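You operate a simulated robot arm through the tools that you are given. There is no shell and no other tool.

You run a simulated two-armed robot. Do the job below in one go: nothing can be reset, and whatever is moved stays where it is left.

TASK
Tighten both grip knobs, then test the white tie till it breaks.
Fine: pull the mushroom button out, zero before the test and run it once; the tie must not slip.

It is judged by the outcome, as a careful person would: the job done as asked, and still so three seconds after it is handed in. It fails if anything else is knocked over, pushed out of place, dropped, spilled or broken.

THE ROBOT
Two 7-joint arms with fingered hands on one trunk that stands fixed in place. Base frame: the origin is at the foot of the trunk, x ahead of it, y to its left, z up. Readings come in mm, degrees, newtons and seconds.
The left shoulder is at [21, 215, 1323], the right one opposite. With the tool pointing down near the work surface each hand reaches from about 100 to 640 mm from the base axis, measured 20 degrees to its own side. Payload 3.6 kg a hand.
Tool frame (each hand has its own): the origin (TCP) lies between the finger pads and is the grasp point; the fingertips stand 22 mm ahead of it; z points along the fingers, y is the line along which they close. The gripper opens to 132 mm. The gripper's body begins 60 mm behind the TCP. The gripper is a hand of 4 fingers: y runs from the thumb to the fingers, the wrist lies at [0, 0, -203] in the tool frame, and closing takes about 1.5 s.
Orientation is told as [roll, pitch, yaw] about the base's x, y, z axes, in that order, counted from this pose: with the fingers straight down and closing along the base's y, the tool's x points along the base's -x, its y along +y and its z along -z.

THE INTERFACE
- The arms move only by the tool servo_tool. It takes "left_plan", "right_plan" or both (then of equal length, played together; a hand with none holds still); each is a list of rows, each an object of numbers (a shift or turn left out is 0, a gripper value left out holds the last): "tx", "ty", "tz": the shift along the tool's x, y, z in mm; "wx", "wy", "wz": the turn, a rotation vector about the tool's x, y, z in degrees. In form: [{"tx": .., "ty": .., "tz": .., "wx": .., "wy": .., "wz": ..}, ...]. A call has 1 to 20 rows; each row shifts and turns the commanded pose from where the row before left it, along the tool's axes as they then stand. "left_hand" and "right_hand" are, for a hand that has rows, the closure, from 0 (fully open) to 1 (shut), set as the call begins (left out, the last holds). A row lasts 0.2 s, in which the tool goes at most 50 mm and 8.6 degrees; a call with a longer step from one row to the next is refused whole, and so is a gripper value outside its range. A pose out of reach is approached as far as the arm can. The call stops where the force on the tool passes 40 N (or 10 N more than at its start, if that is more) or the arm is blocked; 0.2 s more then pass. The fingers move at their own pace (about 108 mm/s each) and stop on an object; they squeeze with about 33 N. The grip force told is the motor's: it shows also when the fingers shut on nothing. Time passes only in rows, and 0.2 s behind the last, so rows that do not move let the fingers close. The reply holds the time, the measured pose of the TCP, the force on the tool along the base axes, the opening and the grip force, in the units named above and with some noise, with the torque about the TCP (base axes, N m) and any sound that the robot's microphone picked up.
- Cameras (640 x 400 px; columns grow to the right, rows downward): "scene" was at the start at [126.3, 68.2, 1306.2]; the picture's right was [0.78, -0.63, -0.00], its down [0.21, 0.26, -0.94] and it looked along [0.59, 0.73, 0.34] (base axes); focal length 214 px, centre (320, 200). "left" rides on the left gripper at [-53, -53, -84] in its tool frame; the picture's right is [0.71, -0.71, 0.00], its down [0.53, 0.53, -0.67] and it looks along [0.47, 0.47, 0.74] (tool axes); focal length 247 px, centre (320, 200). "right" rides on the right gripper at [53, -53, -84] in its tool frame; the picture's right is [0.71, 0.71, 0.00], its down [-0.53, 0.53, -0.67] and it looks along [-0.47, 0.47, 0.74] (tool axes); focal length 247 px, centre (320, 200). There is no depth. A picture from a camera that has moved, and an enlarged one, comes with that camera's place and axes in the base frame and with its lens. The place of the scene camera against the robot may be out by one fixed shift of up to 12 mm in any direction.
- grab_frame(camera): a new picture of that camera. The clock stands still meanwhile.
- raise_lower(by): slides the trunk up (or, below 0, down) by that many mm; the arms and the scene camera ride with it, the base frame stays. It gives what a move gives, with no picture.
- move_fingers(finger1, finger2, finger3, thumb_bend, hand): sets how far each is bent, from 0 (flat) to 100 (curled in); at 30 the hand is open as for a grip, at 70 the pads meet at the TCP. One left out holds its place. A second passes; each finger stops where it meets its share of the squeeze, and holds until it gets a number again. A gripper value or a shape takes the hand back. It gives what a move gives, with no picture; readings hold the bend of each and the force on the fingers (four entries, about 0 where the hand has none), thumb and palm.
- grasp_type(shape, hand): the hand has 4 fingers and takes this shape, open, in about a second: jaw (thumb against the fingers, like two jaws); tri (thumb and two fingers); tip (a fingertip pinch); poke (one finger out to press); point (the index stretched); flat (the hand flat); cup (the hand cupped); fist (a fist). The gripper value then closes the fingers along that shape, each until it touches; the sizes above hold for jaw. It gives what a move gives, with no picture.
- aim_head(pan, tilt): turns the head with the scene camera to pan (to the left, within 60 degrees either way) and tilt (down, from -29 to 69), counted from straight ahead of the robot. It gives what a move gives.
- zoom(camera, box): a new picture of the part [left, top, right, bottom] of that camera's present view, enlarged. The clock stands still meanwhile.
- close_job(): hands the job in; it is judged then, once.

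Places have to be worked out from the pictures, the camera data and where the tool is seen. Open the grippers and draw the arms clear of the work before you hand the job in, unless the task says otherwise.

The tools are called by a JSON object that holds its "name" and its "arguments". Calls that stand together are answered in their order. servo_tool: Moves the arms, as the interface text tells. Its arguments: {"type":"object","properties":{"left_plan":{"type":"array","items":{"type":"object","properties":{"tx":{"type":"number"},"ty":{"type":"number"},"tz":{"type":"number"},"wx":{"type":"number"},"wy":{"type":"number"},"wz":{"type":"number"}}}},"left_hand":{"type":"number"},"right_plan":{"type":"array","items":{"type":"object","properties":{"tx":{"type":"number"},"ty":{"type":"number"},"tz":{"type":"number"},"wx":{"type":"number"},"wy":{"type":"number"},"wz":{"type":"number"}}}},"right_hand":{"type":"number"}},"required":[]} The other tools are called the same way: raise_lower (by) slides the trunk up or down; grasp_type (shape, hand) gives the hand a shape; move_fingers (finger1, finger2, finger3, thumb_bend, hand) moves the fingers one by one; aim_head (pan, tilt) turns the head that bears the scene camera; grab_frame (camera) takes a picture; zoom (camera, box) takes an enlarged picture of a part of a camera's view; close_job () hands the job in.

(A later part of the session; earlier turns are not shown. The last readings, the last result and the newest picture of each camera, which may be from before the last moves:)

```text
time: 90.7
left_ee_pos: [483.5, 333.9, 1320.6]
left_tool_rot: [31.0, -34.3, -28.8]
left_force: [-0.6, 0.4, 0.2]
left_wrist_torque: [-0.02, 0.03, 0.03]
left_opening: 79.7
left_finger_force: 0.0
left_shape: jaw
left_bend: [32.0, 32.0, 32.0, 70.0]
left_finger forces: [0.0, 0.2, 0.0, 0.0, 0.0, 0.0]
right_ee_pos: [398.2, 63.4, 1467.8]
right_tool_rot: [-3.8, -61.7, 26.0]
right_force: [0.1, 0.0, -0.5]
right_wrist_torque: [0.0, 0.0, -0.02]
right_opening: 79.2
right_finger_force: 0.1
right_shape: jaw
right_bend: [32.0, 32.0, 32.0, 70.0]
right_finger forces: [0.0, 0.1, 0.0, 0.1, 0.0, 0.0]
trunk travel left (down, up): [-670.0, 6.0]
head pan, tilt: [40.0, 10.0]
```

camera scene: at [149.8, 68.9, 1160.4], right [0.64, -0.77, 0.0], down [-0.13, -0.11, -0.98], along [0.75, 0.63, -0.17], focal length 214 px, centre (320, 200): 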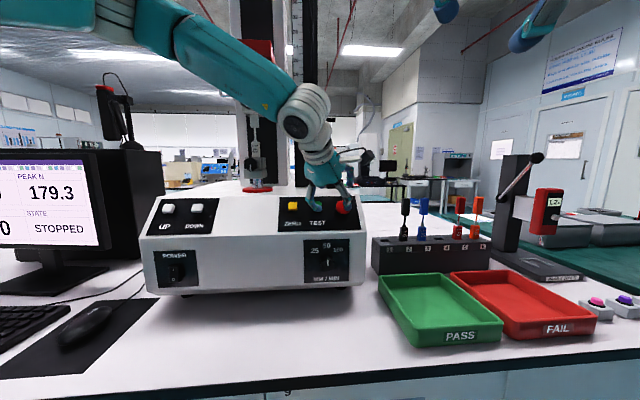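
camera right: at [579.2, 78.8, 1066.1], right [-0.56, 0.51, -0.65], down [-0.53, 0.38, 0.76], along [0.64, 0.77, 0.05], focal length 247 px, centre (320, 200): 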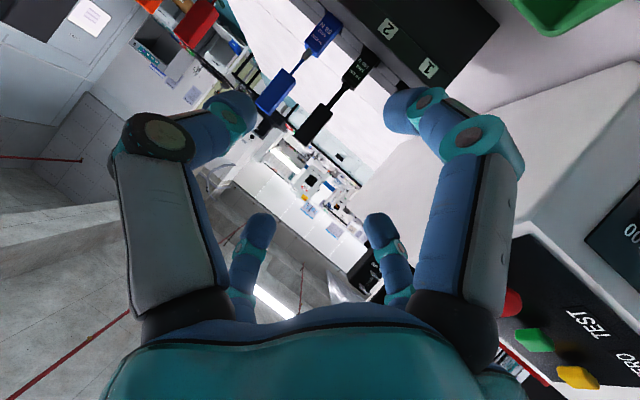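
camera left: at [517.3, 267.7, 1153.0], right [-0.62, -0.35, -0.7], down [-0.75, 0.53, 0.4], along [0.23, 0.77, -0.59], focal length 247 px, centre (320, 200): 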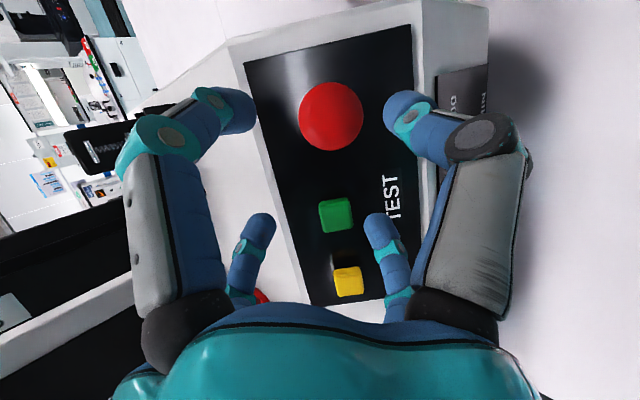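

{"name": "servo_tool", "arguments": {"left_plan": [{"tx": 14.6, "ty": -14.2, "tz": 30.7}, {"tx": 14.6, "ty": -14.2, "tz": 30.7}, {"tx": 14.6, "ty": -14.2, "tz": 30.7}, {"tx": 14.6, "ty": -14.2, "tz": 30.7}, {"tx": 14.6, "ty": -14.2, "tz": 30.7}, {"tx": 14.6, "ty": -14.2, "tz": 30.7}, {}], "left_hand": 0.4}}

{"name": "grab_frame", "arguments": {"camera": "left"}}

```text
time: 92.3
left_ee_pos: [478.6, 385.4, 1173.3]
left_tool_rot: [30.8, -34.2, -28.8]
left_force: [0.0, -0.2, -0.3]
left_wrist_torque: [0.01, 0.0, -0.01]
left_opening: 79.7
left_finger_force: 0.0
left_shape: jaw
left_bend: [32.0, 32.0, 32.0, 70.0]
left_finger forces: [0.1, 0.0, 0.1, 0.0, 0.0, 0.0]
left hand out of reach, approached as far as the arm can: row 3, 4, 5, 6
right_ee_pos: [398.1, 64.8, 1468.1]
right_tool_rot: [-3.9, -61.9, 25.9]
right_force: [0.2, -0.5, -0.4]
right_wrist_torque: [-0.01, 0.01, -0.01]
right_opening: 79.5
right_finger_force: 0.2
right_shape: jaw
right_bend: [32.0, 32.0, 32.0, 70.0]
right_finger forces: [0.0, 0.1, 0.0, 0.0, 0.1, 0.1]
trunk travel left (down, up): [-670.0, 6.0]
head pan, tilt: [40.0, 10.0]
```

```text
taken
camera left: at [451.7, 300.0, 1239.2], right [-0.63, -0.35, -0.7], down [-0.74, 0.53, 0.4], along [0.23, 0.77, -0.59], focal length 247 px, centre (320, 200)
```

left: 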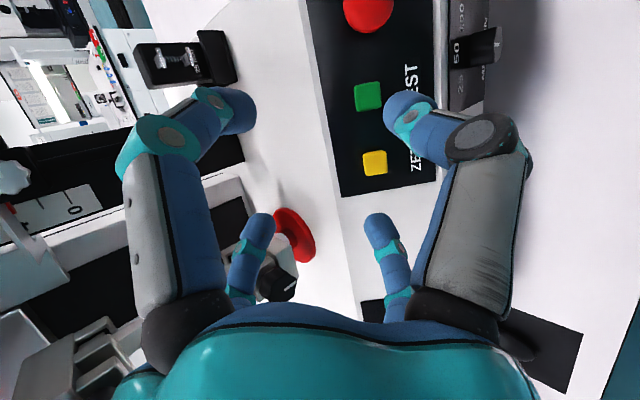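

Raising made it worse; the arm prefers the target at or above shoulder height. So I go the other way: raise the hand, then lower the trunk well below the earlier setting, in two stages.

{"name": "servo_tool", "arguments": {"left_plan": [{"tx": -22.6, "ty": 17, "tz": -28.3}, {"tx": -22.6, "ty": 17, "tz": -28.3}, {"tx": -22.6, "ty": 17, "tz": -28.3}, {"tx": -22.6, "ty": 17, "tz": -28.3}, {"tx": -22.6, "ty": 17, "tz": -28.3}, {}], "left_hand": 0.4}}

{"name": "raise_lower", "arguments": {"by": -200}}

```text
time: 93.7
left_ee_pos: [479.2, 386.8, 1374.1]
left_tool_rot: [30.9, -34.3, -28.7]
left_force: [0.1, -1.0, -0.1]
left_wrist_torque: [-0.03, -0.02, 0.02]
left_opening: 79.5
left_finger_force: 0.1
left_shape: jaw
left_bend: [32.0, 32.0, 32.0, 70.0]
left_finger forces: [0.0, 0.1, 0.0, 0.0, 0.0, 0.1]
right_ee_pos: [400.7, 64.7, 1467.6]
right_tool_rot: [-3.9, -61.8, 25.9]
right_force: [0.2, 0.2, 0.6]
right_wrist_torque: [-0.02, -0.02, 0.0]
right_opening: 79.4
right_finger_force: 0.1
right_shape: jaw
right_bend: [32.0, 32.0, 32.0, 70.0]
right_finger forces: [0.0, 0.0, 0.0, 0.0, 0.0, 0.1]
trunk travel left (down, up): [-670.0, 6.0]
head pan, tilt: [40.0, 10.0]
```

```text
time: 95.9
left_ee_pos: [478.6, 385.3, 1174.4]
left_tool_rot: [31.0, -34.4, -28.9]
left_force: [-0.5, 0.2, 0.4]
left_wrist_torque: [0.0, -0.02, -0.03]
left_opening: 79.7
left_finger_force: 0.0
left_shape: jaw
left_bend: [32.0, 32.0, 32.0, 70.0]
left_finger forces: [0.0, 0.0, 0.0, 0.1, 0.0, 0.0]
right_ee_pos: [399.0, 63.2, 1269.2]
right_tool_rot: [-3.9, -61.9, 26.0]
right_force: [0.4, 0.4, 0.0]
right_wrist_torque: [0.02, -0.03, -0.01]
right_opening: 79.5
right_finger_force: 0.2
right_shape: jaw
right_bend: [32.0, 32.0, 32.0, 70.0]
right_finger forces: [0.0, 0.0, 0.0, 0.1, 0.0, 0.1]
trunk travel left (down, up): [-470.0, 206.0]
head pan, tilt: [40.0, 10.0]
```

{"name": "servo_tool", "arguments": {"left_plan": [{"tx": -22.6, "ty": 17, "tz": -28.3}, {"tx": -22.6, "ty": 17, "tz": -28.3}, {"tx": -22.6, "ty": 17, "tz": -28.3}, {"tx": -22.6, "ty": 17, "tz": -28.3}, {}], "left_hand": 0.4}}

{"name": "raise_lower", "arguments": {"by": -170}}

{"name": "grab_frame", "arguments": {"camera": "scene"}}

```text
time: 97.1
left_ee_pos: [479.9, 385.7, 1333.6]
left_tool_rot: [31.0, -34.3, -28.9]
left_force: [-0.1, -0.3, -0.3]
left_wrist_torque: [0.0, -0.04, -0.01]
left_opening: 79.9
left_finger_force: 0.0
left_shape: jaw
left_bend: [32.0, 32.0, 32.0, 70.0]
left_finger forces: [0.0, 0.0, 0.0, 0.1, 0.0, 0.0]
right_ee_pos: [398.3, 63.3, 1269.2]
right_tool_rot: [-3.9, -61.8, 26.0]
right_force: [-0.2, 0.5, 0.3]
right_wrist_torque: [-0.01, -0.03, -0.03]
right_opening: 79.4
right_finger_force: 0.0
right_shape: jaw
right_bend: [32.0, 32.0, 32.0, 70.0]
right_finger forces: [0.1, 0.0, 0.1, 0.1, 0.1, 0.0]
trunk travel left (down, up): [-470.0, 206.0]
head pan, tilt: [40.0, 10.0]
```

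```text
time: 99.0
left_ee_pos: [478.9, 386.5, 1165.3]
left_tool_rot: [31.0, -34.5, -28.8]
left_force: [0.0, 0.4, 0.2]
left_wrist_torque: [0.0, 0.01, 0.02]
left_opening: 79.7
left_finger_force: 0.0
left_shape: jaw
left_bend: [32.0, 32.0, 32.0, 70.0]
left_finger forces: [0.0, 0.0, 0.0, 0.0, 0.1, 0.0]
right_ee_pos: [399.4, 64.0, 1098.9]
right_tool_rot: [-4.0, -61.8, 26.0]
right_force: [-0.3, 0.2, 0.3]
right_wrist_torque: [-0.01, 0.04, 0.0]
right_opening: 79.2
right_finger_force: 0.1
right_shape: jaw
right_bend: [32.0, 32.0, 32.0, 70.0]
right_finger forces: [0.0, 0.0, 0.0, 0.1, 0.0, 0.0]
trunk travel left (down, up): [-300.0, 376.0]
head pan, tilt: [40.0, 10.0]
```

```text
taken
camera scene: at [152.2, 68.9, 954.8], right [0.64, -0.77, 0.0], down [-0.13, -0.11, -0.98], along [0.75, 0.63, -0.17], focal length 214 px, centre (320, 200)
```

scene: 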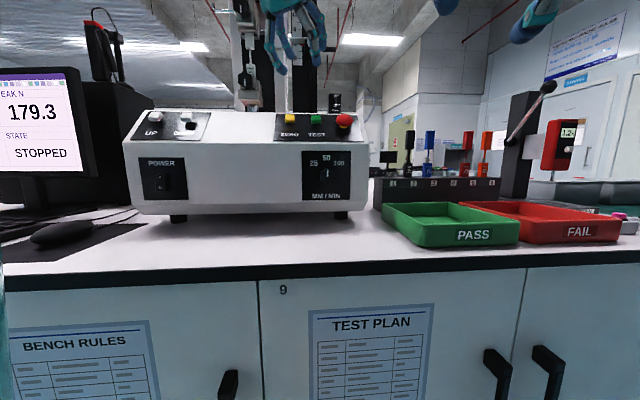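

The shoulder is now at about z 1023. I move the left hand to 80 mm off the mushroom again.

{"name": "servo_tool", "arguments": {"left_plan": [{"tx": -8.1, "ty": -21.9, "tz": 21.9}, {"tx": -8.1, "ty": -21.9, "tz": 21.9}, {"tx": -8.1, "ty": -21.9, "tz": 21.9}, {}], "left_hand": 0.4}}

{"name": "grab_frame", "arguments": {"camera": "left"}}

```text
time: 100.0
left_ee_pos: [530.4, 332.2, 1104.5]
left_tool_rot: [31.0, -34.4, -28.9]
left_force: [0.1, 0.1, 0.2]
left_wrist_torque: [-0.03, -0.02, 0.0]
left_opening: 79.7
left_finger_force: 0.0
left_shape: jaw
left_bend: [32.0, 32.0, 32.0, 70.0]
left_finger forces: [0.1, 0.0, 0.0, 0.0, 0.1, 0.0]
right_ee_pos: [398.1, 63.1, 1099.7]
right_tool_rot: [-3.9, -61.8, 26.0]
right_force: [-0.4, -0.3, 0.3]
right_wrist_torque: [0.02, -0.01, 0.03]
right_opening: 79.7
right_finger_force: 0.0
right_shape: jaw
right_bend: [32.0, 32.0, 32.0, 70.0]
right_finger forces: [0.0, 0.0, 0.0, 0.0, 0.1, 0.0]
trunk travel left (down, up): [-300.0, 376.0]
head pan, tilt: [40.0, 10.0]
```

```text
taken
camera left: at [502.9, 245.4, 1169.5], right [-0.62, -0.35, -0.7], down [-0.75, 0.53, 0.4], along [0.23, 0.77, -0.59], focal length 247 px, centre (320, 200)
```

left: 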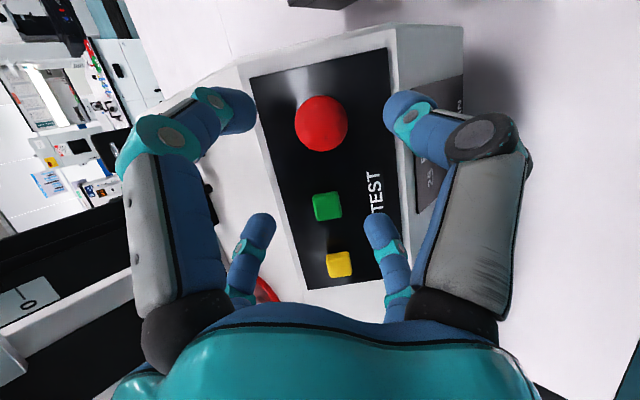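

On axis and in reach: the head shows at (321, 123), exactly where 80 mm ahead should be. I now turn the heading 17° toward the panel normal while keeping the axis on the button.

{"name": "servo_tool", "arguments": {"left_plan": [{"tx": -11.1, "ty": -12, "tz": 1.7}, {"wx": -4.8, "wy": 3.6, "wz": -6.0}, {"wx": -4.8, "wy": 3.6, "wz": -6.0}, {}], "left_hand": 0.4}}

{"name": "grab_frame", "arguments": {"camera": "left"}}

```text
time: 101.0
left_ee_pos: [537.0, 335.1, 1110.4]
left_tool_rot: [31.0, -34.4, -11.9]
left_force: [0.5, -0.1, -0.7]
left_wrist_torque: [-0.02, -0.03, -0.01]
left_opening: 79.7
left_finger_force: 0.0
left_shape: jaw
left_bend: [32.0, 32.0, 32.0, 70.0]
left_finger forces: [0.1, 0.1, 0.0, 0.0, 0.0, 0.1]
left hand out of reach, approached as far as the arm can: row 3
right_ee_pos: [398.2, 64.0, 1098.6]
right_tool_rot: [-3.9, -61.8, 25.8]
right_force: [0.8, -1.1, 1.1]
right_wrist_torque: [0.01, -0.01, 0.0]
right_opening: 79.5
right_finger_force: 0.0
right_shape: jaw
right_bend: [32.0, 32.0, 32.0, 70.0]
right_finger forces: [0.0, 0.0, 0.0, 0.0, 0.1, 0.0]
trunk travel left (down, up): [-300.0, 376.0]
head pan, tilt: [40.0, 10.0]
```

```text
taken
camera left: at [535.7, 244.7, 1175.4], right [-0.49, -0.52, -0.7], down [-0.87, 0.29, 0.4], along [0.0, 0.81, -0.59], focal length 247 px, centre (320, 200)
```

left: 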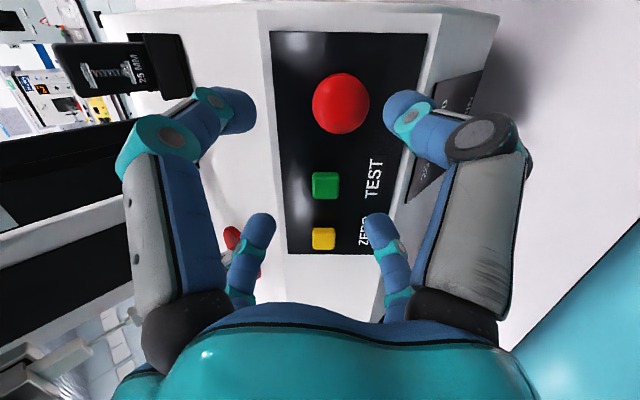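

At this heading the last degrees were out of reach; about 26° is fine. I turn back 8.5° and lower the trunk another 80 mm (raising the hand equally) to gain margin for going in.

{"name": "servo_tool", "arguments": {"left_plan": [{"wx": 4.8, "wy": -3.6, "wz": 6.0}, {"tx": -22.6, "ty": 17, "tz": -28.3}, {"tx": -22.6, "ty": 17, "tz": -28.3}, {}], "left_hand": 0.4}}

{"name": "raise_lower", "arguments": {"by": -80}}

```text
time: 102.0
left_ee_pos: [534.6, 334.8, 1192.0]
left_tool_rot: [31.0, -34.5, -20.4]
left_force: [0.6, -0.7, -0.8]
left_wrist_torque: [0.01, 0.01, -0.02]
left_opening: 79.9
left_finger_force: 0.0
left_shape: jaw
left_bend: [32.0, 32.0, 32.0, 70.0]
left_finger forces: [0.0, 0.0, 0.0, 0.0, 0.1, 0.0]
right_ee_pos: [399.2, 65.0, 1098.4]
right_tool_rot: [-4.0, -61.9, 25.9]
right_force: [-0.7, 0.0, -0.4]
right_wrist_torque: [0.01, 0.0, 0.01]
right_opening: 79.5
right_finger_force: 0.1
right_shape: jaw
right_bend: [32.0, 32.0, 32.0, 70.0]
right_finger forces: [0.0, 0.0, 0.0, 0.1, 0.0, 0.1]
trunk travel left (down, up): [-300.0, 376.0]
head pan, tilt: [40.0, 10.0]
```

```text
time: 103.2
left_ee_pos: [535.4, 334.4, 1110.5]
left_tool_rot: [31.0, -34.4, -20.5]
left_force: [-0.1, -0.4, -0.2]
left_wrist_torque: [-0.01, -0.04, 0.02]
left_opening: 79.6
left_finger_force: 0.0
left_shape: jaw
left_bend: [32.0, 32.0, 32.0, 70.0]
left_finger forces: [0.0, 0.0, 0.0, 0.1, 0.0, 0.1]
right_ee_pos: [398.7, 64.7, 1018.3]
right_tool_rot: [-3.9, -61.9, 26.0]
right_force: [0.6, 0.3, 0.3]
right_wrist_torque: [0.02, -0.03, -0.01]
right_opening: 79.5
right_finger_force: 0.1
right_shape: jaw
right_bend: [32.0, 32.0, 32.0, 70.0]
right_finger forces: [0.0, 0.0, 0.0, 0.1, 0.1, 0.0]
trunk travel left (down, up): [-220.0, 456.0]
head pan, tilt: [40.0, 10.0]
```

{"name": "servo_tool", "arguments": {"left_plan": [{"tx": 1, "ty": -5.7, "tz": 12}, {"tx": 1.1, "ty": -5.7, "tz": 12}, {"tz": 10.7}, {}], "left_hand": 0.4}}

{"name": "grab_frame", "arguments": {"camera": "left"}}

{"name": "zoom", "arguments": {"camera": "left", "box": [250, 80, 410, 240]}}

```text
time: 104.2
left_ee_pos: [556.2, 336.7, 1079.0]
left_tool_rot: [31.1, -34.2, -20.3]
left_force: [-0.2, 0.0, 0.4]
left_wrist_torque: [-0.01, 0.0, 0.0]
left_opening: 79.7
left_finger_force: 0.1
left_shape: jaw
left_bend: [32.0, 32.0, 32.0, 70.0]
left_finger forces: [0.0, 0.1, 0.0, 0.0, 0.1, 0.0]
right_ee_pos: [399.6, 63.9, 1018.6]
right_tool_rot: [-3.8, -61.9, 25.9]
right_force: [0.0, 0.6, 0.9]
right_wrist_torque: [-0.01, 0.01, -0.02]
right_opening: 79.6
right_finger_force: 0.0
right_shape: jaw
right_bend: [32.0, 32.0, 32.0, 70.0]
right_finger forces: [0.0, 0.0, 0.1, 0.0, 0.0, 0.0]
trunk travel left (down, up): [-220.0, 456.0]
head pan, tilt: [40.0, 10.0]
```

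```text
taken
camera left: at [541.8, 246.7, 1144.8], right [-0.57, -0.44, -0.7], down [-0.82, 0.42, 0.4], along [0.12, 0.8, -0.59], focal length 247 px, centre (320, 200)
```

left: 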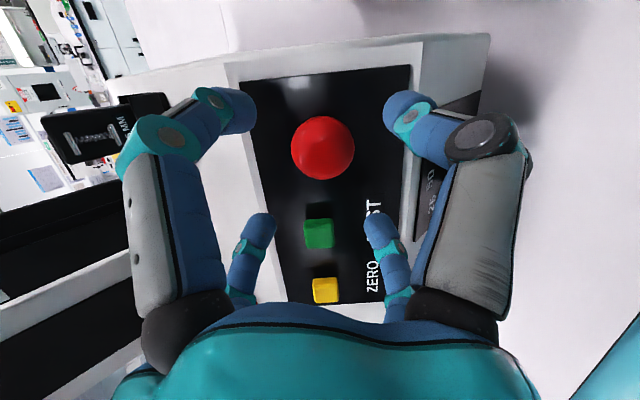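

```text
2.50 times, centred on (330, 160) of left
camera zoom: at [541.8, 246.7, 1144.8], right [-0.57, -0.44, -0.7], down [-0.82, 0.42, 0.4], along [0.12, 0.8, -0.59], focal length 617 px, centre (295, 300)
```

zoom: 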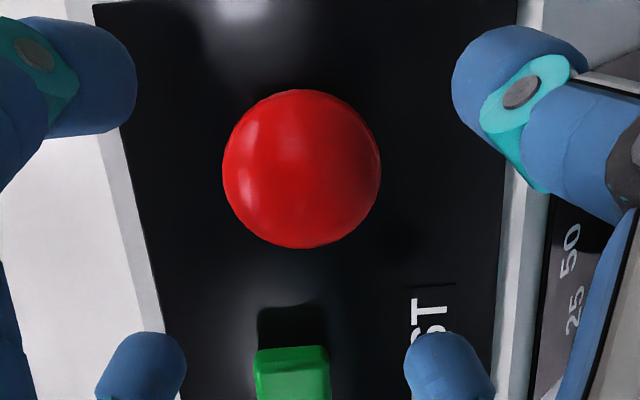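

In reach and centred within ~1.5 mm, with TEST lying diagonally between two fingers. I advance 39 mm so the fingertips go just below the mushroom's rim, a few mm above the panel.

{"name": "servo_tool", "arguments": {"left_plan": [{"ty": -1.5, "tz": 10}, {"tz": 10}, {"tz": 10}, {"tz": 9}, {}], "left_hand": 0.4}}

{"name": "grab_frame", "arguments": {"camera": "left"}}

{"name": "grab_frame", "arguments": {"camera": "scene"}}

```text
time: 105.3
left_ee_pos: [577.1, 344.1, 1056.3]
left_tool_rot: [31.4, -34.7, -20.7]
left_force: [-12.2, -5.4, 15.4]
left_wrist_torque: [0.48, 0.41, 0.4]
left_opening: 79.5
left_finger_force: 0.1
left_shape: jaw
left_bend: [32.0, 31.0, 29.0, 70.0]
left_finger forces: [0.1, 8.8, 10.4, 0.1, 0.0, 0.1]
right_ee_pos: [395.4, 62.7, 1020.3]
right_tool_rot: [-3.9, -62.1, 26.0]
right_force: [-0.7, 0.2, -0.3]
right_wrist_torque: [-0.04, -0.02, -0.03]
right_opening: 79.7
right_finger_force: 0.2
right_shape: jaw
right_bend: [32.0, 32.0, 32.0, 70.0]
right_finger forces: [0.0, 0.1, 0.1, 0.1, 0.0, 0.0]
trunk travel left (down, up): [-220.0, 456.0]
head pan, tilt: [40.0, 10.0]
```

```text
taken
camera left: at [562.6, 255.4, 1121.1], right [-0.56, -0.43, -0.7], down [-0.82, 0.42, 0.39], along [0.12, 0.8, -0.59], focal length 247 px, centre (320, 200)
```

left: 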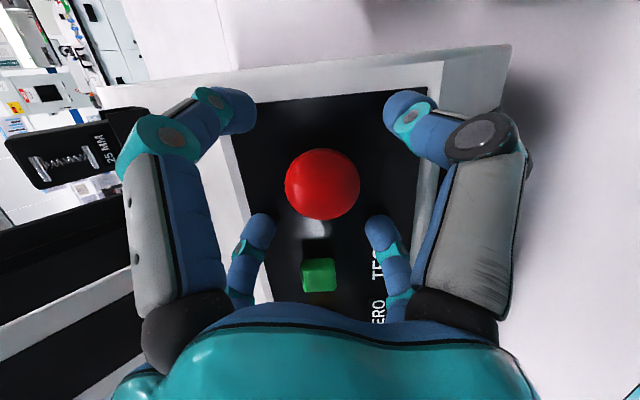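

```text
taken
camera scene: at [151.8, 67.9, 871.8], right [0.64, -0.77, 0.0], down [-0.13, -0.11, -0.99], along [0.75, 0.63, -0.17], focal length 214 px, centre (320, 200)
```

scene: 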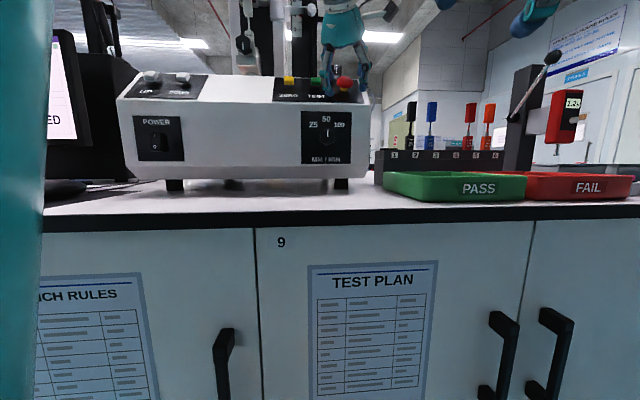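

Two fingertips touched the panel (about 20 N), the head being 12 mm ahead of the TCP now. I back off 8 mm to clear the panel before closing.

{"name": "servo_tool", "arguments": {"left_plan": [{"tz": -4}, {"tz": -4}, {}], "left_hand": 0.4}}

```text
time: 106.2
left_ee_pos: [575.0, 344.6, 1055.1]
left_tool_rot: [30.9, -34.2, -20.2]
left_force: [-0.9, 0.1, 1.3]
left_wrist_torque: [0.02, -0.01, 0.08]
left_opening: 79.1
left_finger_force: 0.1
left_shape: jaw
left_bend: [32.0, 32.0, 32.0, 70.0]
left_finger forces: [0.0, 1.1, 0.0, 0.0, 0.0, 0.0]
right_ee_pos: [398.8, 63.4, 1019.7]
right_tool_rot: [-3.9, -61.9, 25.9]
right_force: [0.7, -0.4, 0.3]
right_wrist_torque: [-0.02, -0.01, 0.0]
right_opening: 79.5
right_finger_force: 0.0
right_shape: jaw
right_bend: [32.0, 32.0, 32.0, 70.0]
right_finger forces: [0.0, 0.0, 0.1, 0.1, 0.0, 0.0]
trunk travel left (down, up): [-220.0, 456.0]
head pan, tilt: [40.0, 10.0]
```

{"name": "servo_tool", "arguments": {"left_plan": [{"tz": -2}, {}], "left_hand": 0.4}}

{"name": "servo_tool", "arguments": {"left_plan": [{}, {}, {}, {}, {}, {}, {}], "left_hand": 1.0}}

{"name": "grab_frame", "arguments": {"camera": "left"}}

```text
time: 106.8
left_ee_pos: [572.8, 344.2, 1057.4]
left_tool_rot: [31.0, -34.3, -20.4]
left_force: [0.9, 0.4, 0.2]
left_wrist_torque: [0.01, -0.04, -0.02]
left_opening: 79.1
left_finger_force: 0.0
left_shape: jaw
left_bend: [32.0, 32.0, 32.0, 70.0]
left_finger forces: [0.0, 0.1, 0.0, 0.0, 0.1, 0.0]
right_ee_pos: [399.8, 63.8, 1018.8]
right_tool_rot: [-3.9, -61.9, 25.9]
right_force: [-0.4, 0.4, 1.1]
right_wrist_torque: [0.02, 0.0, 0.01]
right_opening: 79.6
right_finger_force: 0.0
right_shape: jaw
right_bend: [32.0, 32.0, 32.0, 70.0]
right_finger forces: [0.0, 0.0, 0.0, 0.0, 0.0, 0.1]
trunk travel left (down, up): [-220.0, 456.0]
head pan, tilt: [40.0, 10.0]
```

```text
time: 108.3
left_ee_pos: [573.4, 343.3, 1059.9]
left_tool_rot: [31.0, -34.4, -20.5]
left_force: [1.1, -1.7, 4.7]
left_wrist_torque: [-0.12, -0.14, -0.13]
left_opening: 29.8
left_finger_force: 33.0
left_shape: jaw
left_bend: [78.0, 78.0, 78.0, 70.0]
left_finger forces: [25.8, 27.9, 28.2, 0.1, 25.4, 0.0]
right_ee_pos: [399.2, 62.7, 1019.0]
right_tool_rot: [-3.9, -61.8, 25.9]
right_force: [-0.5, 0.4, -0.1]
right_wrist_torque: [0.0, -0.01, 0.01]
right_opening: 79.5
right_finger_force: 0.1
right_shape: jaw
right_bend: [32.0, 32.0, 32.0, 70.0]
right_finger forces: [0.0, 0.1, 0.0, 0.0, 0.1, 0.0]
trunk travel left (down, up): [-220.0, 456.0]
head pan, tilt: [40.0, 10.0]
```

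```text
taken
camera left: at [559.9, 253.6, 1124.1], right [-0.57, -0.44, -0.7], down [-0.82, 0.42, 0.4], along [0.12, 0.8, -0.59], focal length 247 px, centre (320, 200)
```

left: 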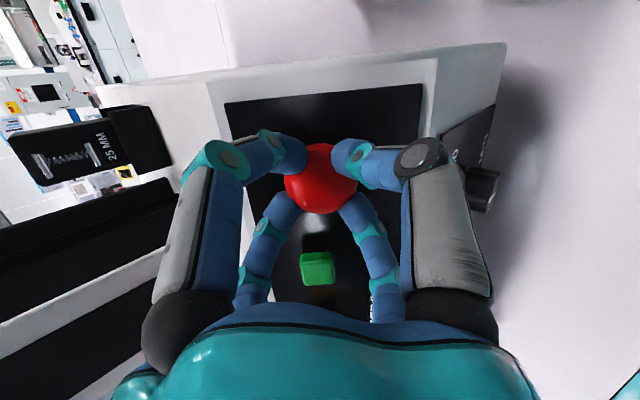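

The hand holds the mushroom beneath its rim with all fingers (opening 29.8 mm). I pull outward along the panel's normal in small steps.

{"name": "servo_tool", "arguments": {"left_plan": [{"tx": -0.6, "ty": -0.7, "tz": -3.9}, {"tx": -0.6, "ty": -0.7, "tz": -3.9}, {}]}}

{"name": "zoom", "arguments": {"camera": "left", "box": [220, 100, 420, 300]}}

```text
time: 109.2
left_ee_pos: [570.9, 337.9, 1064.3]
left_tool_rot: [31.0, -34.3, -20.3]
left_force: [3.4, -0.6, 0.6]
left_wrist_torque: [-0.14, -0.17, -0.17]
left_opening: 28.8
left_finger_force: 32.6
left_shape: jaw
left_bend: [77.0, 78.0, 78.0, 70.0]
left_finger forces: [26.0, 26.7, 29.2, 0.1, 25.0, 0.1]
right_ee_pos: [398.7, 63.9, 1019.7]
right_tool_rot: [-4.0, -61.8, 25.9]
right_force: [0.2, 0.9, 0.1]
right_wrist_torque: [0.01, -0.05, 0.0]
right_opening: 79.8
right_finger_force: 0.1
right_shape: jaw
right_bend: [32.0, 32.0, 32.0, 70.0]
right_finger forces: [0.1, 0.1, 0.1, 0.0, 0.0, 0.0]
trunk travel left (down, up): [-220.0, 456.0]
head pan, tilt: [40.0, 10.0]
```

```text
2.00 times, centred on (320, 200) of left
camera zoom: at [556.2, 249.9, 1129.5], right [-0.57, -0.44, -0.7], down [-0.82, 0.42, 0.4], along [0.12, 0.8, -0.59], focal length 494 px, centre (320, 200)
```

zoom: 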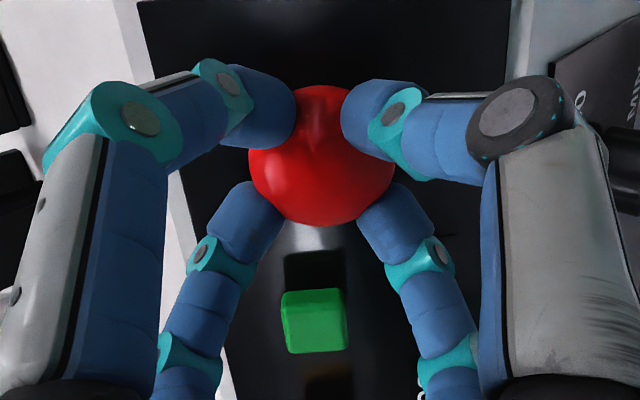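

The head moved out about 7 mm with the hand, with little force. I pull another 4 mm to feel for the end of travel, then look at the monitor state.

{"name": "servo_tool", "arguments": {"left_plan": [{"tx": -0.6, "ty": -0.7, "tz": -3.9}, {}]}}

{"name": "aim_head", "arguments": {"pan": 60, "tilt": -10}}

{"name": "grab_frame", "arguments": {"camera": "scene"}}

{"name": "zoom", "arguments": {"camera": "left", "box": [220, 100, 420, 300]}}

```text
time: 109.8
left_ee_pos: [570.7, 338.3, 1065.0]
left_tool_rot: [30.9, -34.2, -20.2]
left_force: [8.5, 4.6, -6.0]
left_wrist_torque: [-0.12, -0.15, -0.11]
left_opening: 28.7
left_finger_force: 33.1
left_shape: jaw
left_bend: [77.0, 78.0, 78.0, 70.0]
left_finger forces: [25.1, 26.2, 27.7, 0.0, 22.7, 0.0]
right_ee_pos: [400.8, 64.5, 1017.8]
right_tool_rot: [-3.8, -61.7, 25.9]
right_force: [-0.5, 0.2, -0.1]
right_wrist_torque: [0.0, 0.03, -0.01]
right_opening: 79.5
right_finger_force: 0.0
right_shape: jaw
right_bend: [32.0, 32.0, 32.0, 70.0]
right_finger forces: [0.0, 0.1, 0.1, 0.0, 0.0, 0.1]
trunk travel left (down, up): [-220.0, 456.0]
head pan, tilt: [40.0, 10.0]
```

```text
time: 110.6
left_ee_pos: [568.9, 336.3, 1065.3]
left_tool_rot: [30.9, -34.2, -20.3]
left_force: [8.5, 5.5, -7.7]
left_wrist_torque: [-0.11, -0.09, -0.12]
left_opening: 28.6
left_finger_force: 33.4
left_shape: jaw
left_bend: [77.0, 78.0, 78.0, 70.0]
left_finger forces: [24.3, 25.8, 27.9, 0.0, 22.7, 0.1]
right_ee_pos: [399.6, 64.7, 1017.1]
right_tool_rot: [-3.9, -61.6, 26.0]
right_force: [-0.4, 0.1, 0.1]
right_wrist_torque: [0.03, 0.01, 0.01]
right_opening: 79.4
right_finger_force: 0.1
right_shape: jaw
right_bend: [32.0, 32.0, 32.0, 70.0]
right_finger forces: [0.0, 0.1, 0.0, 0.0, 0.0, 0.1]
trunk travel left (down, up): [-220.0, 456.0]
head pan, tilt: [60.0, -10.0]
```

```text
taken
camera scene: at [126.8, 83.0, 901.9], right [0.87, -0.5, 0.0], down [0.08, 0.15, -0.99], along [0.49, 0.85, 0.17], focal length 214 px, centre (320, 200)
```

scene: 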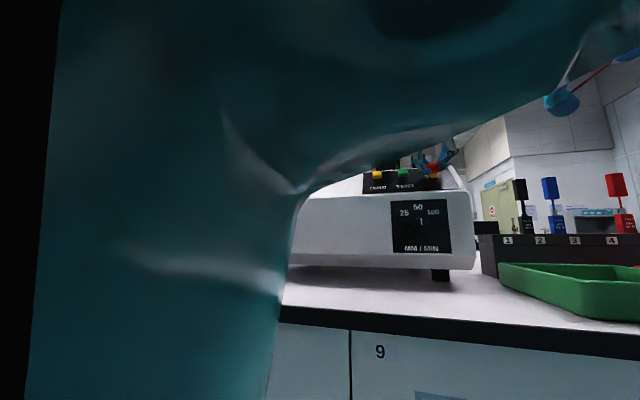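

```text
2.00 times, centred on (320, 200) of left
camera zoom: at [556.0, 249.5, 1130.3], right [-0.57, -0.44, -0.7], down [-0.81, 0.42, 0.4], along [0.12, 0.8, -0.59], focal length 494 px, centre (320, 200)
```

zoom: 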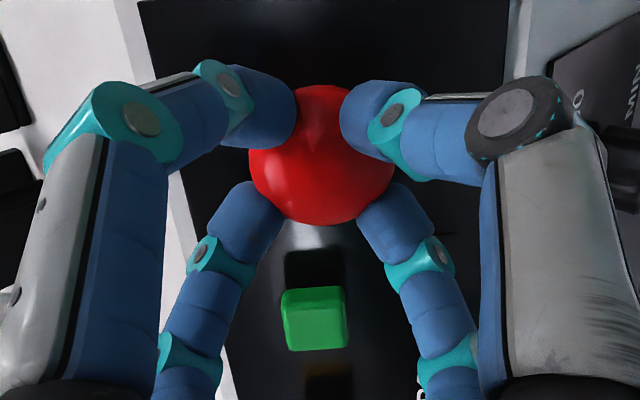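

Resistance of ~12 N has appeared with no more motion, suggesting the end of travel after ~8 mm. I pull 3 mm more to make sure it is fully out.

{"name": "servo_tool", "arguments": {"left_plan": [{"tx": -0.5, "ty": -0.5, "tz": -2.9}, {}]}}

```text
time: 111.2
left_ee_pos: [568.1, 337.6, 1064.7]
left_tool_rot: [30.8, -34.1, -20.2]
left_force: [12.2, 9.3, -14.1]
left_wrist_torque: [-0.15, -0.11, -0.14]
left_opening: 28.5
left_finger_force: 33.1
left_shape: jaw
left_bend: [77.0, 78.0, 78.0, 70.0]
left_finger forces: [24.1, 24.8, 26.3, 0.1, 22.6, 0.0]
right_ee_pos: [401.4, 65.9, 1017.5]
right_tool_rot: [-3.9, -61.6, 26.1]
right_force: [0.2, -0.4, 0.9]
right_wrist_torque: [0.01, 0.04, 0.01]
right_opening: 79.4
right_finger_force: 0.0
right_shape: jaw
right_bend: [32.0, 32.0, 32.0, 70.0]
right_finger forces: [0.0, 0.0, 0.0, 0.1, 0.1, 0.0]
trunk travel left (down, up): [-220.0, 456.0]
head pan, tilt: [60.0, -10.0]
```

No further motion at ~21 N, so the mushroom is fully out. I relax the pull, open the fingers and withdraw along the axis.

{"name": "servo_tool", "arguments": {"left_plan": [{"tx": 0.8, "ty": 0.8, "tz": 4.9}, {}]}}

{"name": "servo_tool", "arguments": {"left_plan": [{}, {}, {}, {}], "left_hand": 0.38}}

{"name": "zoom", "arguments": {"camera": "left", "box": [220, 100, 420, 300]}}

```text
time: 111.8
left_ee_pos: [569.3, 338.7, 1065.1]
left_tool_rot: [30.9, -34.3, -20.3]
left_force: [2.5, 4.6, -9.7]
left_wrist_torque: [-0.22, -0.06, -0.15]
left_opening: 28.5
left_finger_force: 32.7
left_shape: jaw
left_bend: [77.0, 78.0, 78.0, 70.0]
left_finger forces: [24.6, 25.2, 28.1, 0.1, 25.4, 0.0]
right_ee_pos: [398.5, 64.8, 1017.9]
right_tool_rot: [-3.8, -61.8, 26.0]
right_force: [-0.3, -0.2, 0.7]
right_wrist_torque: [0.0, -0.03, -0.02]
right_opening: 79.6
right_finger_force: 0.0
right_shape: jaw
right_bend: [32.0, 32.0, 32.0, 70.0]
right_finger forces: [0.0, 0.0, 0.0, 0.1, 0.1, 0.0]
trunk travel left (down, up): [-220.0, 456.0]
head pan, tilt: [60.0, -10.0]
```

```text
time: 112.8
left_ee_pos: [568.7, 338.1, 1066.5]
left_tool_rot: [30.9, -34.3, -20.4]
left_force: [0.0, -0.1, 0.2]
left_wrist_torque: [0.0, 0.0, -0.02]
left_opening: 81.1
left_finger_force: 0.1
left_shape: jaw
left_bend: [31.0, 31.0, 31.0, 70.0]
left_finger forces: [0.0, 0.1, 0.0, 0.0, 0.0, 0.0]
right_ee_pos: [398.9, 63.5, 1018.7]
right_tool_rot: [-3.9, -61.9, 25.9]
right_force: [-0.3, 0.7, -0.7]
right_wrist_torque: [0.0, 0.0, -0.03]
right_opening: 79.6
right_finger_force: 0.1
right_shape: jaw
right_bend: [32.0, 32.0, 32.0, 70.0]
right_finger forces: [0.0, 0.1, 0.0, 0.1, 0.0, 0.1]
trunk travel left (down, up): [-220.0, 456.0]
head pan, tilt: [60.0, -10.0]
```

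```text
2.00 times, centred on (320, 200) of left
camera zoom: at [555.2, 249.0, 1131.0], right [-0.57, -0.44, -0.7], down [-0.82, 0.42, 0.4], along [0.12, 0.8, -0.59], focal length 494 px, centre (320, 200)
```

zoom: 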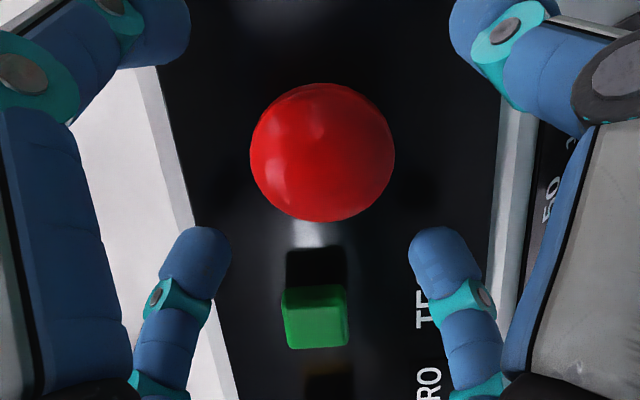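

The mushroom stays out. I withdraw 90 mm and check what each camera can see of the monitor.

{"name": "servo_tool", "arguments": {"left_plan": [{"tz": -20}, {"tz": -35}, {"tz": -35}, {}], "left_hand": 0.38}}

{"name": "grab_frame", "arguments": {"camera": "right"}}

{"name": "grab_frame", "arguments": {"camera": "left"}}

{"name": "grab_frame", "arguments": {"camera": "scene"}}

```text
time: 113.8
left_ee_pos: [511.7, 309.0, 1129.5]
left_tool_rot: [31.1, -34.3, -20.4]
left_force: [-0.5, -0.1, 0.1]
left_wrist_torque: [0.0, -0.01, 0.03]
left_opening: 81.2
left_finger_force: 0.1
left_shape: jaw
left_bend: [31.0, 31.0, 31.0, 70.0]
left_finger forces: [0.0, 0.1, 0.1, 0.1, 0.1, 0.0]
right_ee_pos: [399.0, 63.5, 1018.2]
right_tool_rot: [-3.8, -61.8, 25.9]
right_force: [0.0, 0.3, 0.4]
right_wrist_torque: [0.01, -0.01, -0.05]
right_opening: 79.6
right_finger_force: 0.1
right_shape: jaw
right_bend: [32.0, 32.0, 32.0, 70.0]
right_finger forces: [0.1, 0.0, 0.0, 0.0, 0.0, 0.0]
trunk travel left (down, up): [-220.0, 456.0]
head pan, tilt: [60.0, -10.0]
```

```text
taken
camera right: at [329.2, -22.7, 1013.0], right [-0.57, 0.51, -0.65], down [-0.53, 0.38, 0.76], along [0.63, 0.77, 0.05], focal length 247 px, centre (320, 200)
```

right: 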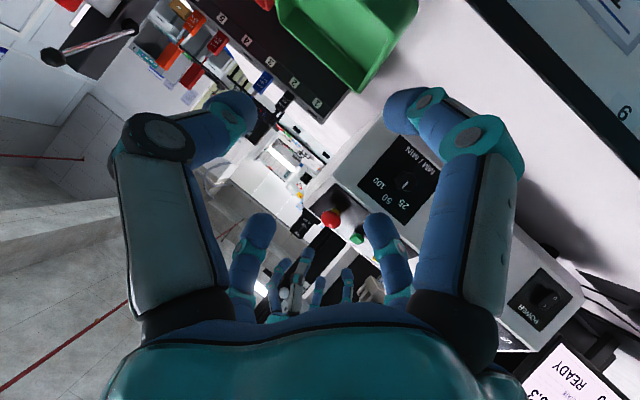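

```text
taken
camera left: at [497.5, 220.8, 1194.8], right [-0.57, -0.44, -0.7], down [-0.82, 0.42, 0.4], along [0.12, 0.8, -0.59], focal length 247 px, centre (320, 200)
```

left: 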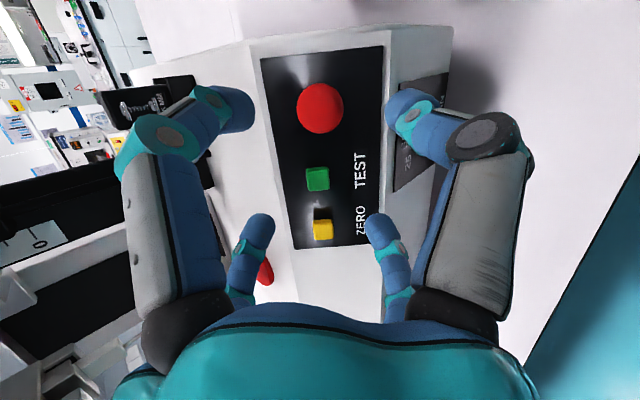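

```text
taken
camera scene: at [125.2, 82.2, 902.3], right [0.87, -0.5, 0.0], down [0.09, 0.15, -0.98], along [0.49, 0.85, 0.17], focal length 214 px, centre (320, 200)
```

scene: 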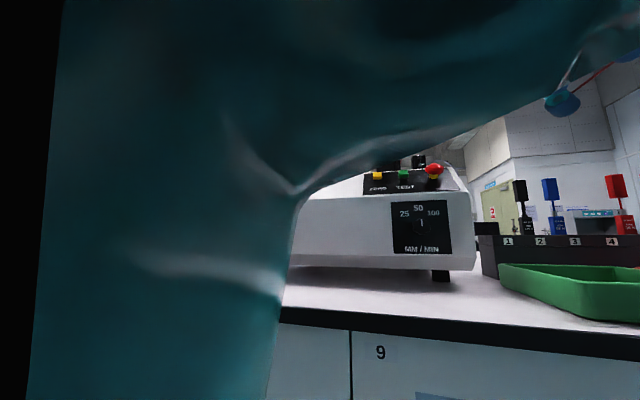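

The right wrist camera shows the monitor now reads READY. I set the left hand to the "poke" shape and look at where its fingertip lies, and turn the right hand so its camera sees the monitor better.

{"name": "grasp_type", "arguments": {"hand": "left", "shape": "poke"}}

{"name": "servo_tool", "arguments": {"right_plan": [{"wx": -7.35, "wy": -0.29, "wz": -3.9}, {"wx": -7.35, "wy": -0.29, "wz": -3.9}, {"wx": -7.35, "wy": -0.29, "wz": -3.9}, {}]}}

{"name": "grab_frame", "arguments": {"camera": "left"}}

{"name": "grab_frame", "arguments": {"camera": "right"}}

```text
time: 114.7
left_ee_pos: [511.0, 310.7, 1128.8]
left_tool_rot: [30.9, -34.3, -20.4]
left_force: [0.1, 0.9, -0.4]
left_wrist_torque: [0.0, -0.02, -0.02]
left_opening: 0.0
left_finger_force: 0.0
left_shape: poke
left_bend: [100.0, 100.0, 100.0, 91.0]
left_finger forces: [0.0, 0.0, 0.0, 0.1, 0.0, 0.0]
right_ee_pos: [397.7, 63.2, 1020.0]
right_tool_rot: [-4.0, -61.8, 26.1]
right_force: [0.4, 0.3, -1.2]
right_wrist_torque: [-0.01, -0.03, -0.03]
right_opening: 79.4
right_finger_force: 0.1
right_shape: jaw
right_bend: [32.0, 32.0, 32.0, 70.0]
right_finger forces: [0.0, 0.0, 0.0, 0.0, 0.1, 0.1]
trunk travel left (down, up): [-220.0, 456.0]
head pan, tilt: [60.0, -10.0]
```

```text
time: 115.7
left_ee_pos: [510.3, 310.0, 1130.2]
left_tool_rot: [31.0, -34.4, -20.4]
left_force: [0.0, 0.9, 0.8]
left_wrist_torque: [-0.01, -0.03, -0.02]
left_opening: 0.1
left_finger_force: 0.2
left_shape: poke
left_bend: [100.0, 100.0, 100.0, 91.0]
left_finger forces: [0.0, 0.0, 0.1, 0.1, 0.0, 0.0]
right_ee_pos: [398.1, 63.7, 1018.9]
right_tool_rot: [-3.7, -61.9, 50.9]
right_force: [0.1, -0.4, 0.5]
right_wrist_torque: [-0.03, 0.02, -0.01]
right_opening: 79.6
right_finger_force: 0.1
right_shape: jaw
right_bend: [32.0, 32.0, 32.0, 70.0]
right_finger forces: [0.0, 0.1, 0.0, 0.0, 0.1, 0.1]
trunk travel left (down, up): [-220.0, 456.0]
head pan, tilt: [60.0, -10.0]
```

```text
taken
camera left: at [497.7, 220.8, 1194.7], right [-0.57, -0.44, -0.7], down [-0.82, 0.42, 0.4], along [0.12, 0.8, -0.59], focal length 247 px, centre (320, 200)
```

left: 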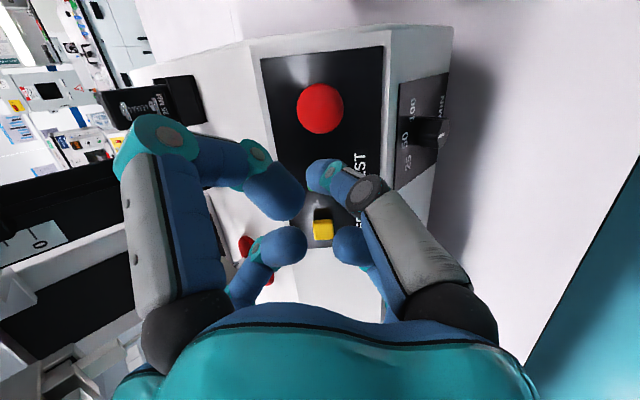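

```text
taken
camera right: at [372.8, -44.4, 1013.0], right [-0.73, 0.22, -0.65], down [-0.64, 0.12, 0.76], along [0.24, 0.97, 0.05], focal length 247 px, centre (320, 200)
```

right: 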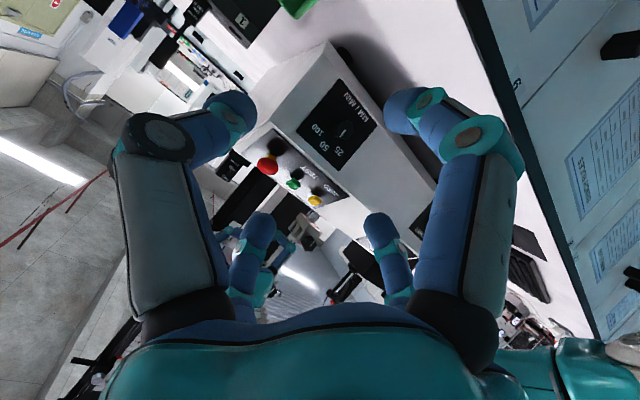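

The shape is set but I need to see which fingertip leads. I zoom on the left hand, and set the right hand to a tilt where its camera should see the monitor beside the finger.

{"name": "zoom", "arguments": {"camera": "left", "box": [200, 100, 480, 320]}}

{"name": "servo_tool", "arguments": {"right_plan": [{"wx": 7.35, "wy": 0.29, "wz": 3.9}, {"wx": 7.35, "wy": 0.29, "wz": 3.9}, {"wx": 7.35, "wy": 0.29, "wz": 3.9}, {"wx": -4.7, "wy": -4.7}, {"wx": -4.7, "wy": -4.7}, {"wx": -4.7, "wy": -4.7}, {}]}}

{"name": "grab_frame", "arguments": {"camera": "right"}}

```text
1.82 times, centred on (340, 210) of left
camera zoom: at [497.7, 220.8, 1194.7], right [-0.57, -0.44, -0.7], down [-0.82, 0.42, 0.4], along [0.12, 0.8, -0.59], focal length 449 px, centre (284, 182)
```

zoom: 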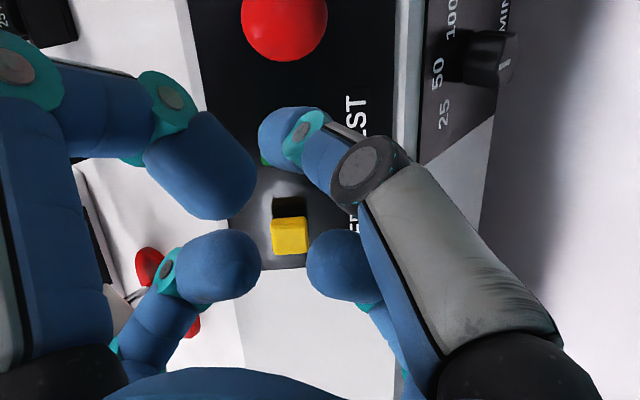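

```text
time: 117.3
left_ee_pos: [511.9, 310.4, 1128.9]
left_tool_rot: [31.0, -34.3, -20.4]
left_force: [-0.5, 0.5, -0.3]
left_wrist_torque: [0.0, -0.05, 0.03]
left_opening: 0.0
left_finger_force: 0.1
left_shape: poke
left_bend: [100.0, 100.0, 100.0, 91.0]
left_finger forces: [0.1, 0.1, 0.0, 0.0, 0.1, 0.0]
right_ee_pos: [399.3, 63.0, 1019.0]
right_tool_rot: [13.4, -75.9, 22.7]
right_force: [0.6, -0.4, -0.3]
right_wrist_torque: [-0.01, -0.02, 0.01]
right_opening: 79.7
right_finger_force: 0.0
right_shape: jaw
right_bend: [32.0, 32.0, 32.0, 70.0]
right_finger forces: [0.0, 0.0, 0.1, 0.0, 0.1, 0.0]
trunk travel left (down, up): [-220.0, 456.0]
head pan, tilt: [60.0, -10.0]
```

```text
taken
camera right: at [353.4, -31.9, 984.1], right [-0.57, 0.51, -0.65], down [-0.71, 0.09, 0.7], along [0.41, 0.86, 0.31], focal length 247 px, centre (320, 200)
```

right: 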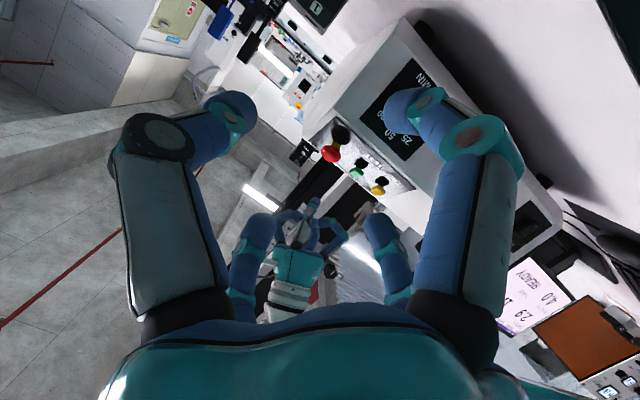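

The right camera now sees the monitor at its lower right. I zoom on it.

{"name": "zoom", "arguments": {"camera": "right", "box": [490, 240, 610, 360]}}

{"name": "zoom", "arguments": {"camera": "right", "box": [220, 100, 430, 300]}}

```text
3.33 times, centred on (550, 300) of right
camera zoom: at [353.4, -31.9, 984.1], right [-0.57, 0.51, -0.65], down [-0.71, 0.09, 0.7], along [0.41, 0.86, 0.31], focal length 823 px, centre (-447, -133)
```

zoom: 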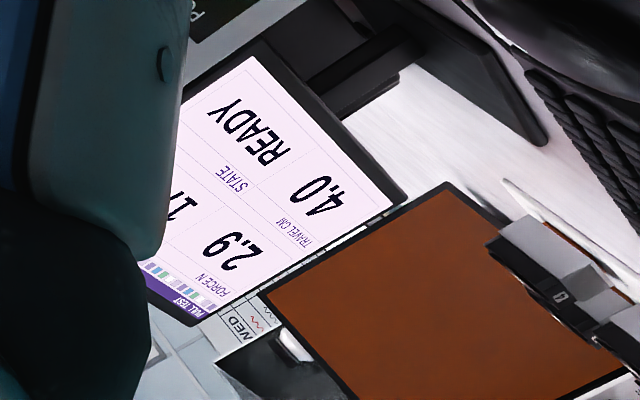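

```text
2.00 times, centred on (325, 200) of right
camera zoom: at [353.4, -31.9, 984.1], right [-0.57, 0.51, -0.65], down [-0.71, 0.09, 0.7], along [0.41, 0.86, 0.31], focal length 494 px, centre (310, 200)
```

zoom: 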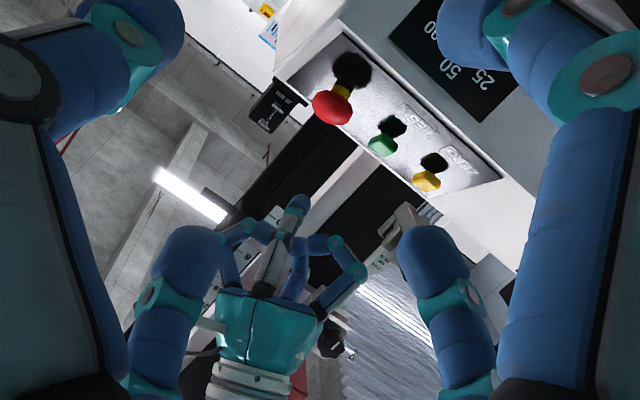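

Monitor: FORCE 2.9 N, TRAVEL 4.0 cm, STATE READY. The poke fingertip lies on the tool axis about 25 mm ahead of the TCP. ZERO's centre is near [502, 447, 1047]; I shift the left hand over it and stop ~25 mm short.

{"name": "servo_tool", "arguments": {"left_plan": [{"tx": 18.6, "ty": 17.7}, {"tx": 18.6, "ty": 17.7}, {"tx": 18.6, "ty": 17.7}, {"tx": 18.6, "ty": 17.7}, {"tx": 18.6, "ty": 17.9}, {"tz": 22}, {"tz": 22}, {}]}}

{"name": "grab_frame", "arguments": {"camera": "left"}}

{"name": "zoom", "arguments": {"camera": "left", "box": [220, 80, 420, 280]}}

```text
time: 119.1
left_ee_pos: [470.6, 430.9, 1082.2]
left_tool_rot: [31.0, -34.2, -20.4]
left_force: [0.5, 0.2, 0.5]
left_wrist_torque: [0.04, 0.01, 0.02]
left_opening: 0.0
left_finger_force: 0.0
left_shape: poke
left_bend: [100.0, 100.0, 100.0, 91.0]
left_finger forces: [0.0, 0.1, 0.1, 0.0, 0.1, 0.1]
right_ee_pos: [399.2, 63.7, 1018.8]
right_tool_rot: [13.2, -75.7, 22.8]
right_force: [-0.5, -0.1, -0.2]
right_wrist_torque: [0.02, 0.02, 0.0]
right_opening: 79.4
right_finger_force: 0.1
right_shape: jaw
right_bend: [32.0, 32.0, 32.0, 70.0]
right_finger forces: [0.0, 0.0, 0.1, 0.0, 0.0, 0.1]
trunk travel left (down, up): [-220.0, 456.0]
head pan, tilt: [60.0, -10.0]
```

```text
taken
camera left: at [456.6, 341.9, 1148.2], right [-0.57, -0.44, -0.7], down [-0.82, 0.42, 0.4], along [0.12, 0.8, -0.59], focal length 247 px, centre (320, 200)
```

left: 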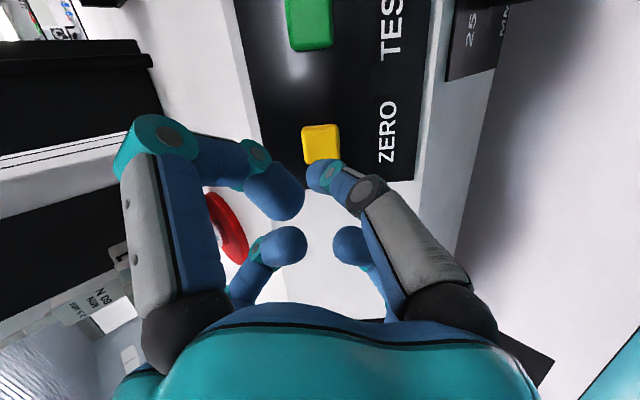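

```text
2.00 times, centred on (320, 180) of left
camera zoom: at [456.6, 341.9, 1148.2], right [-0.57, -0.44, -0.7], down [-0.82, 0.42, 0.4], along [0.12, 0.8, -0.59], focal length 494 px, centre (320, 240)
```

zoom: 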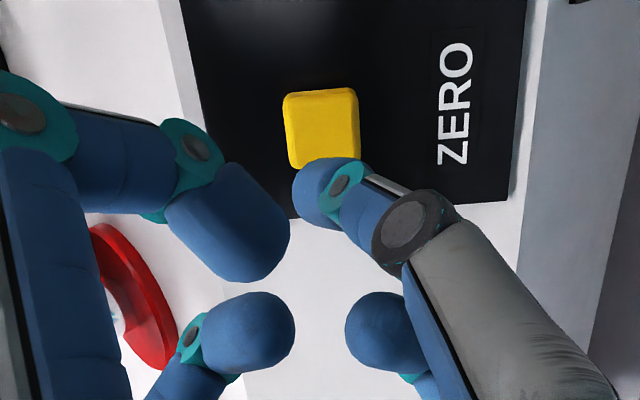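

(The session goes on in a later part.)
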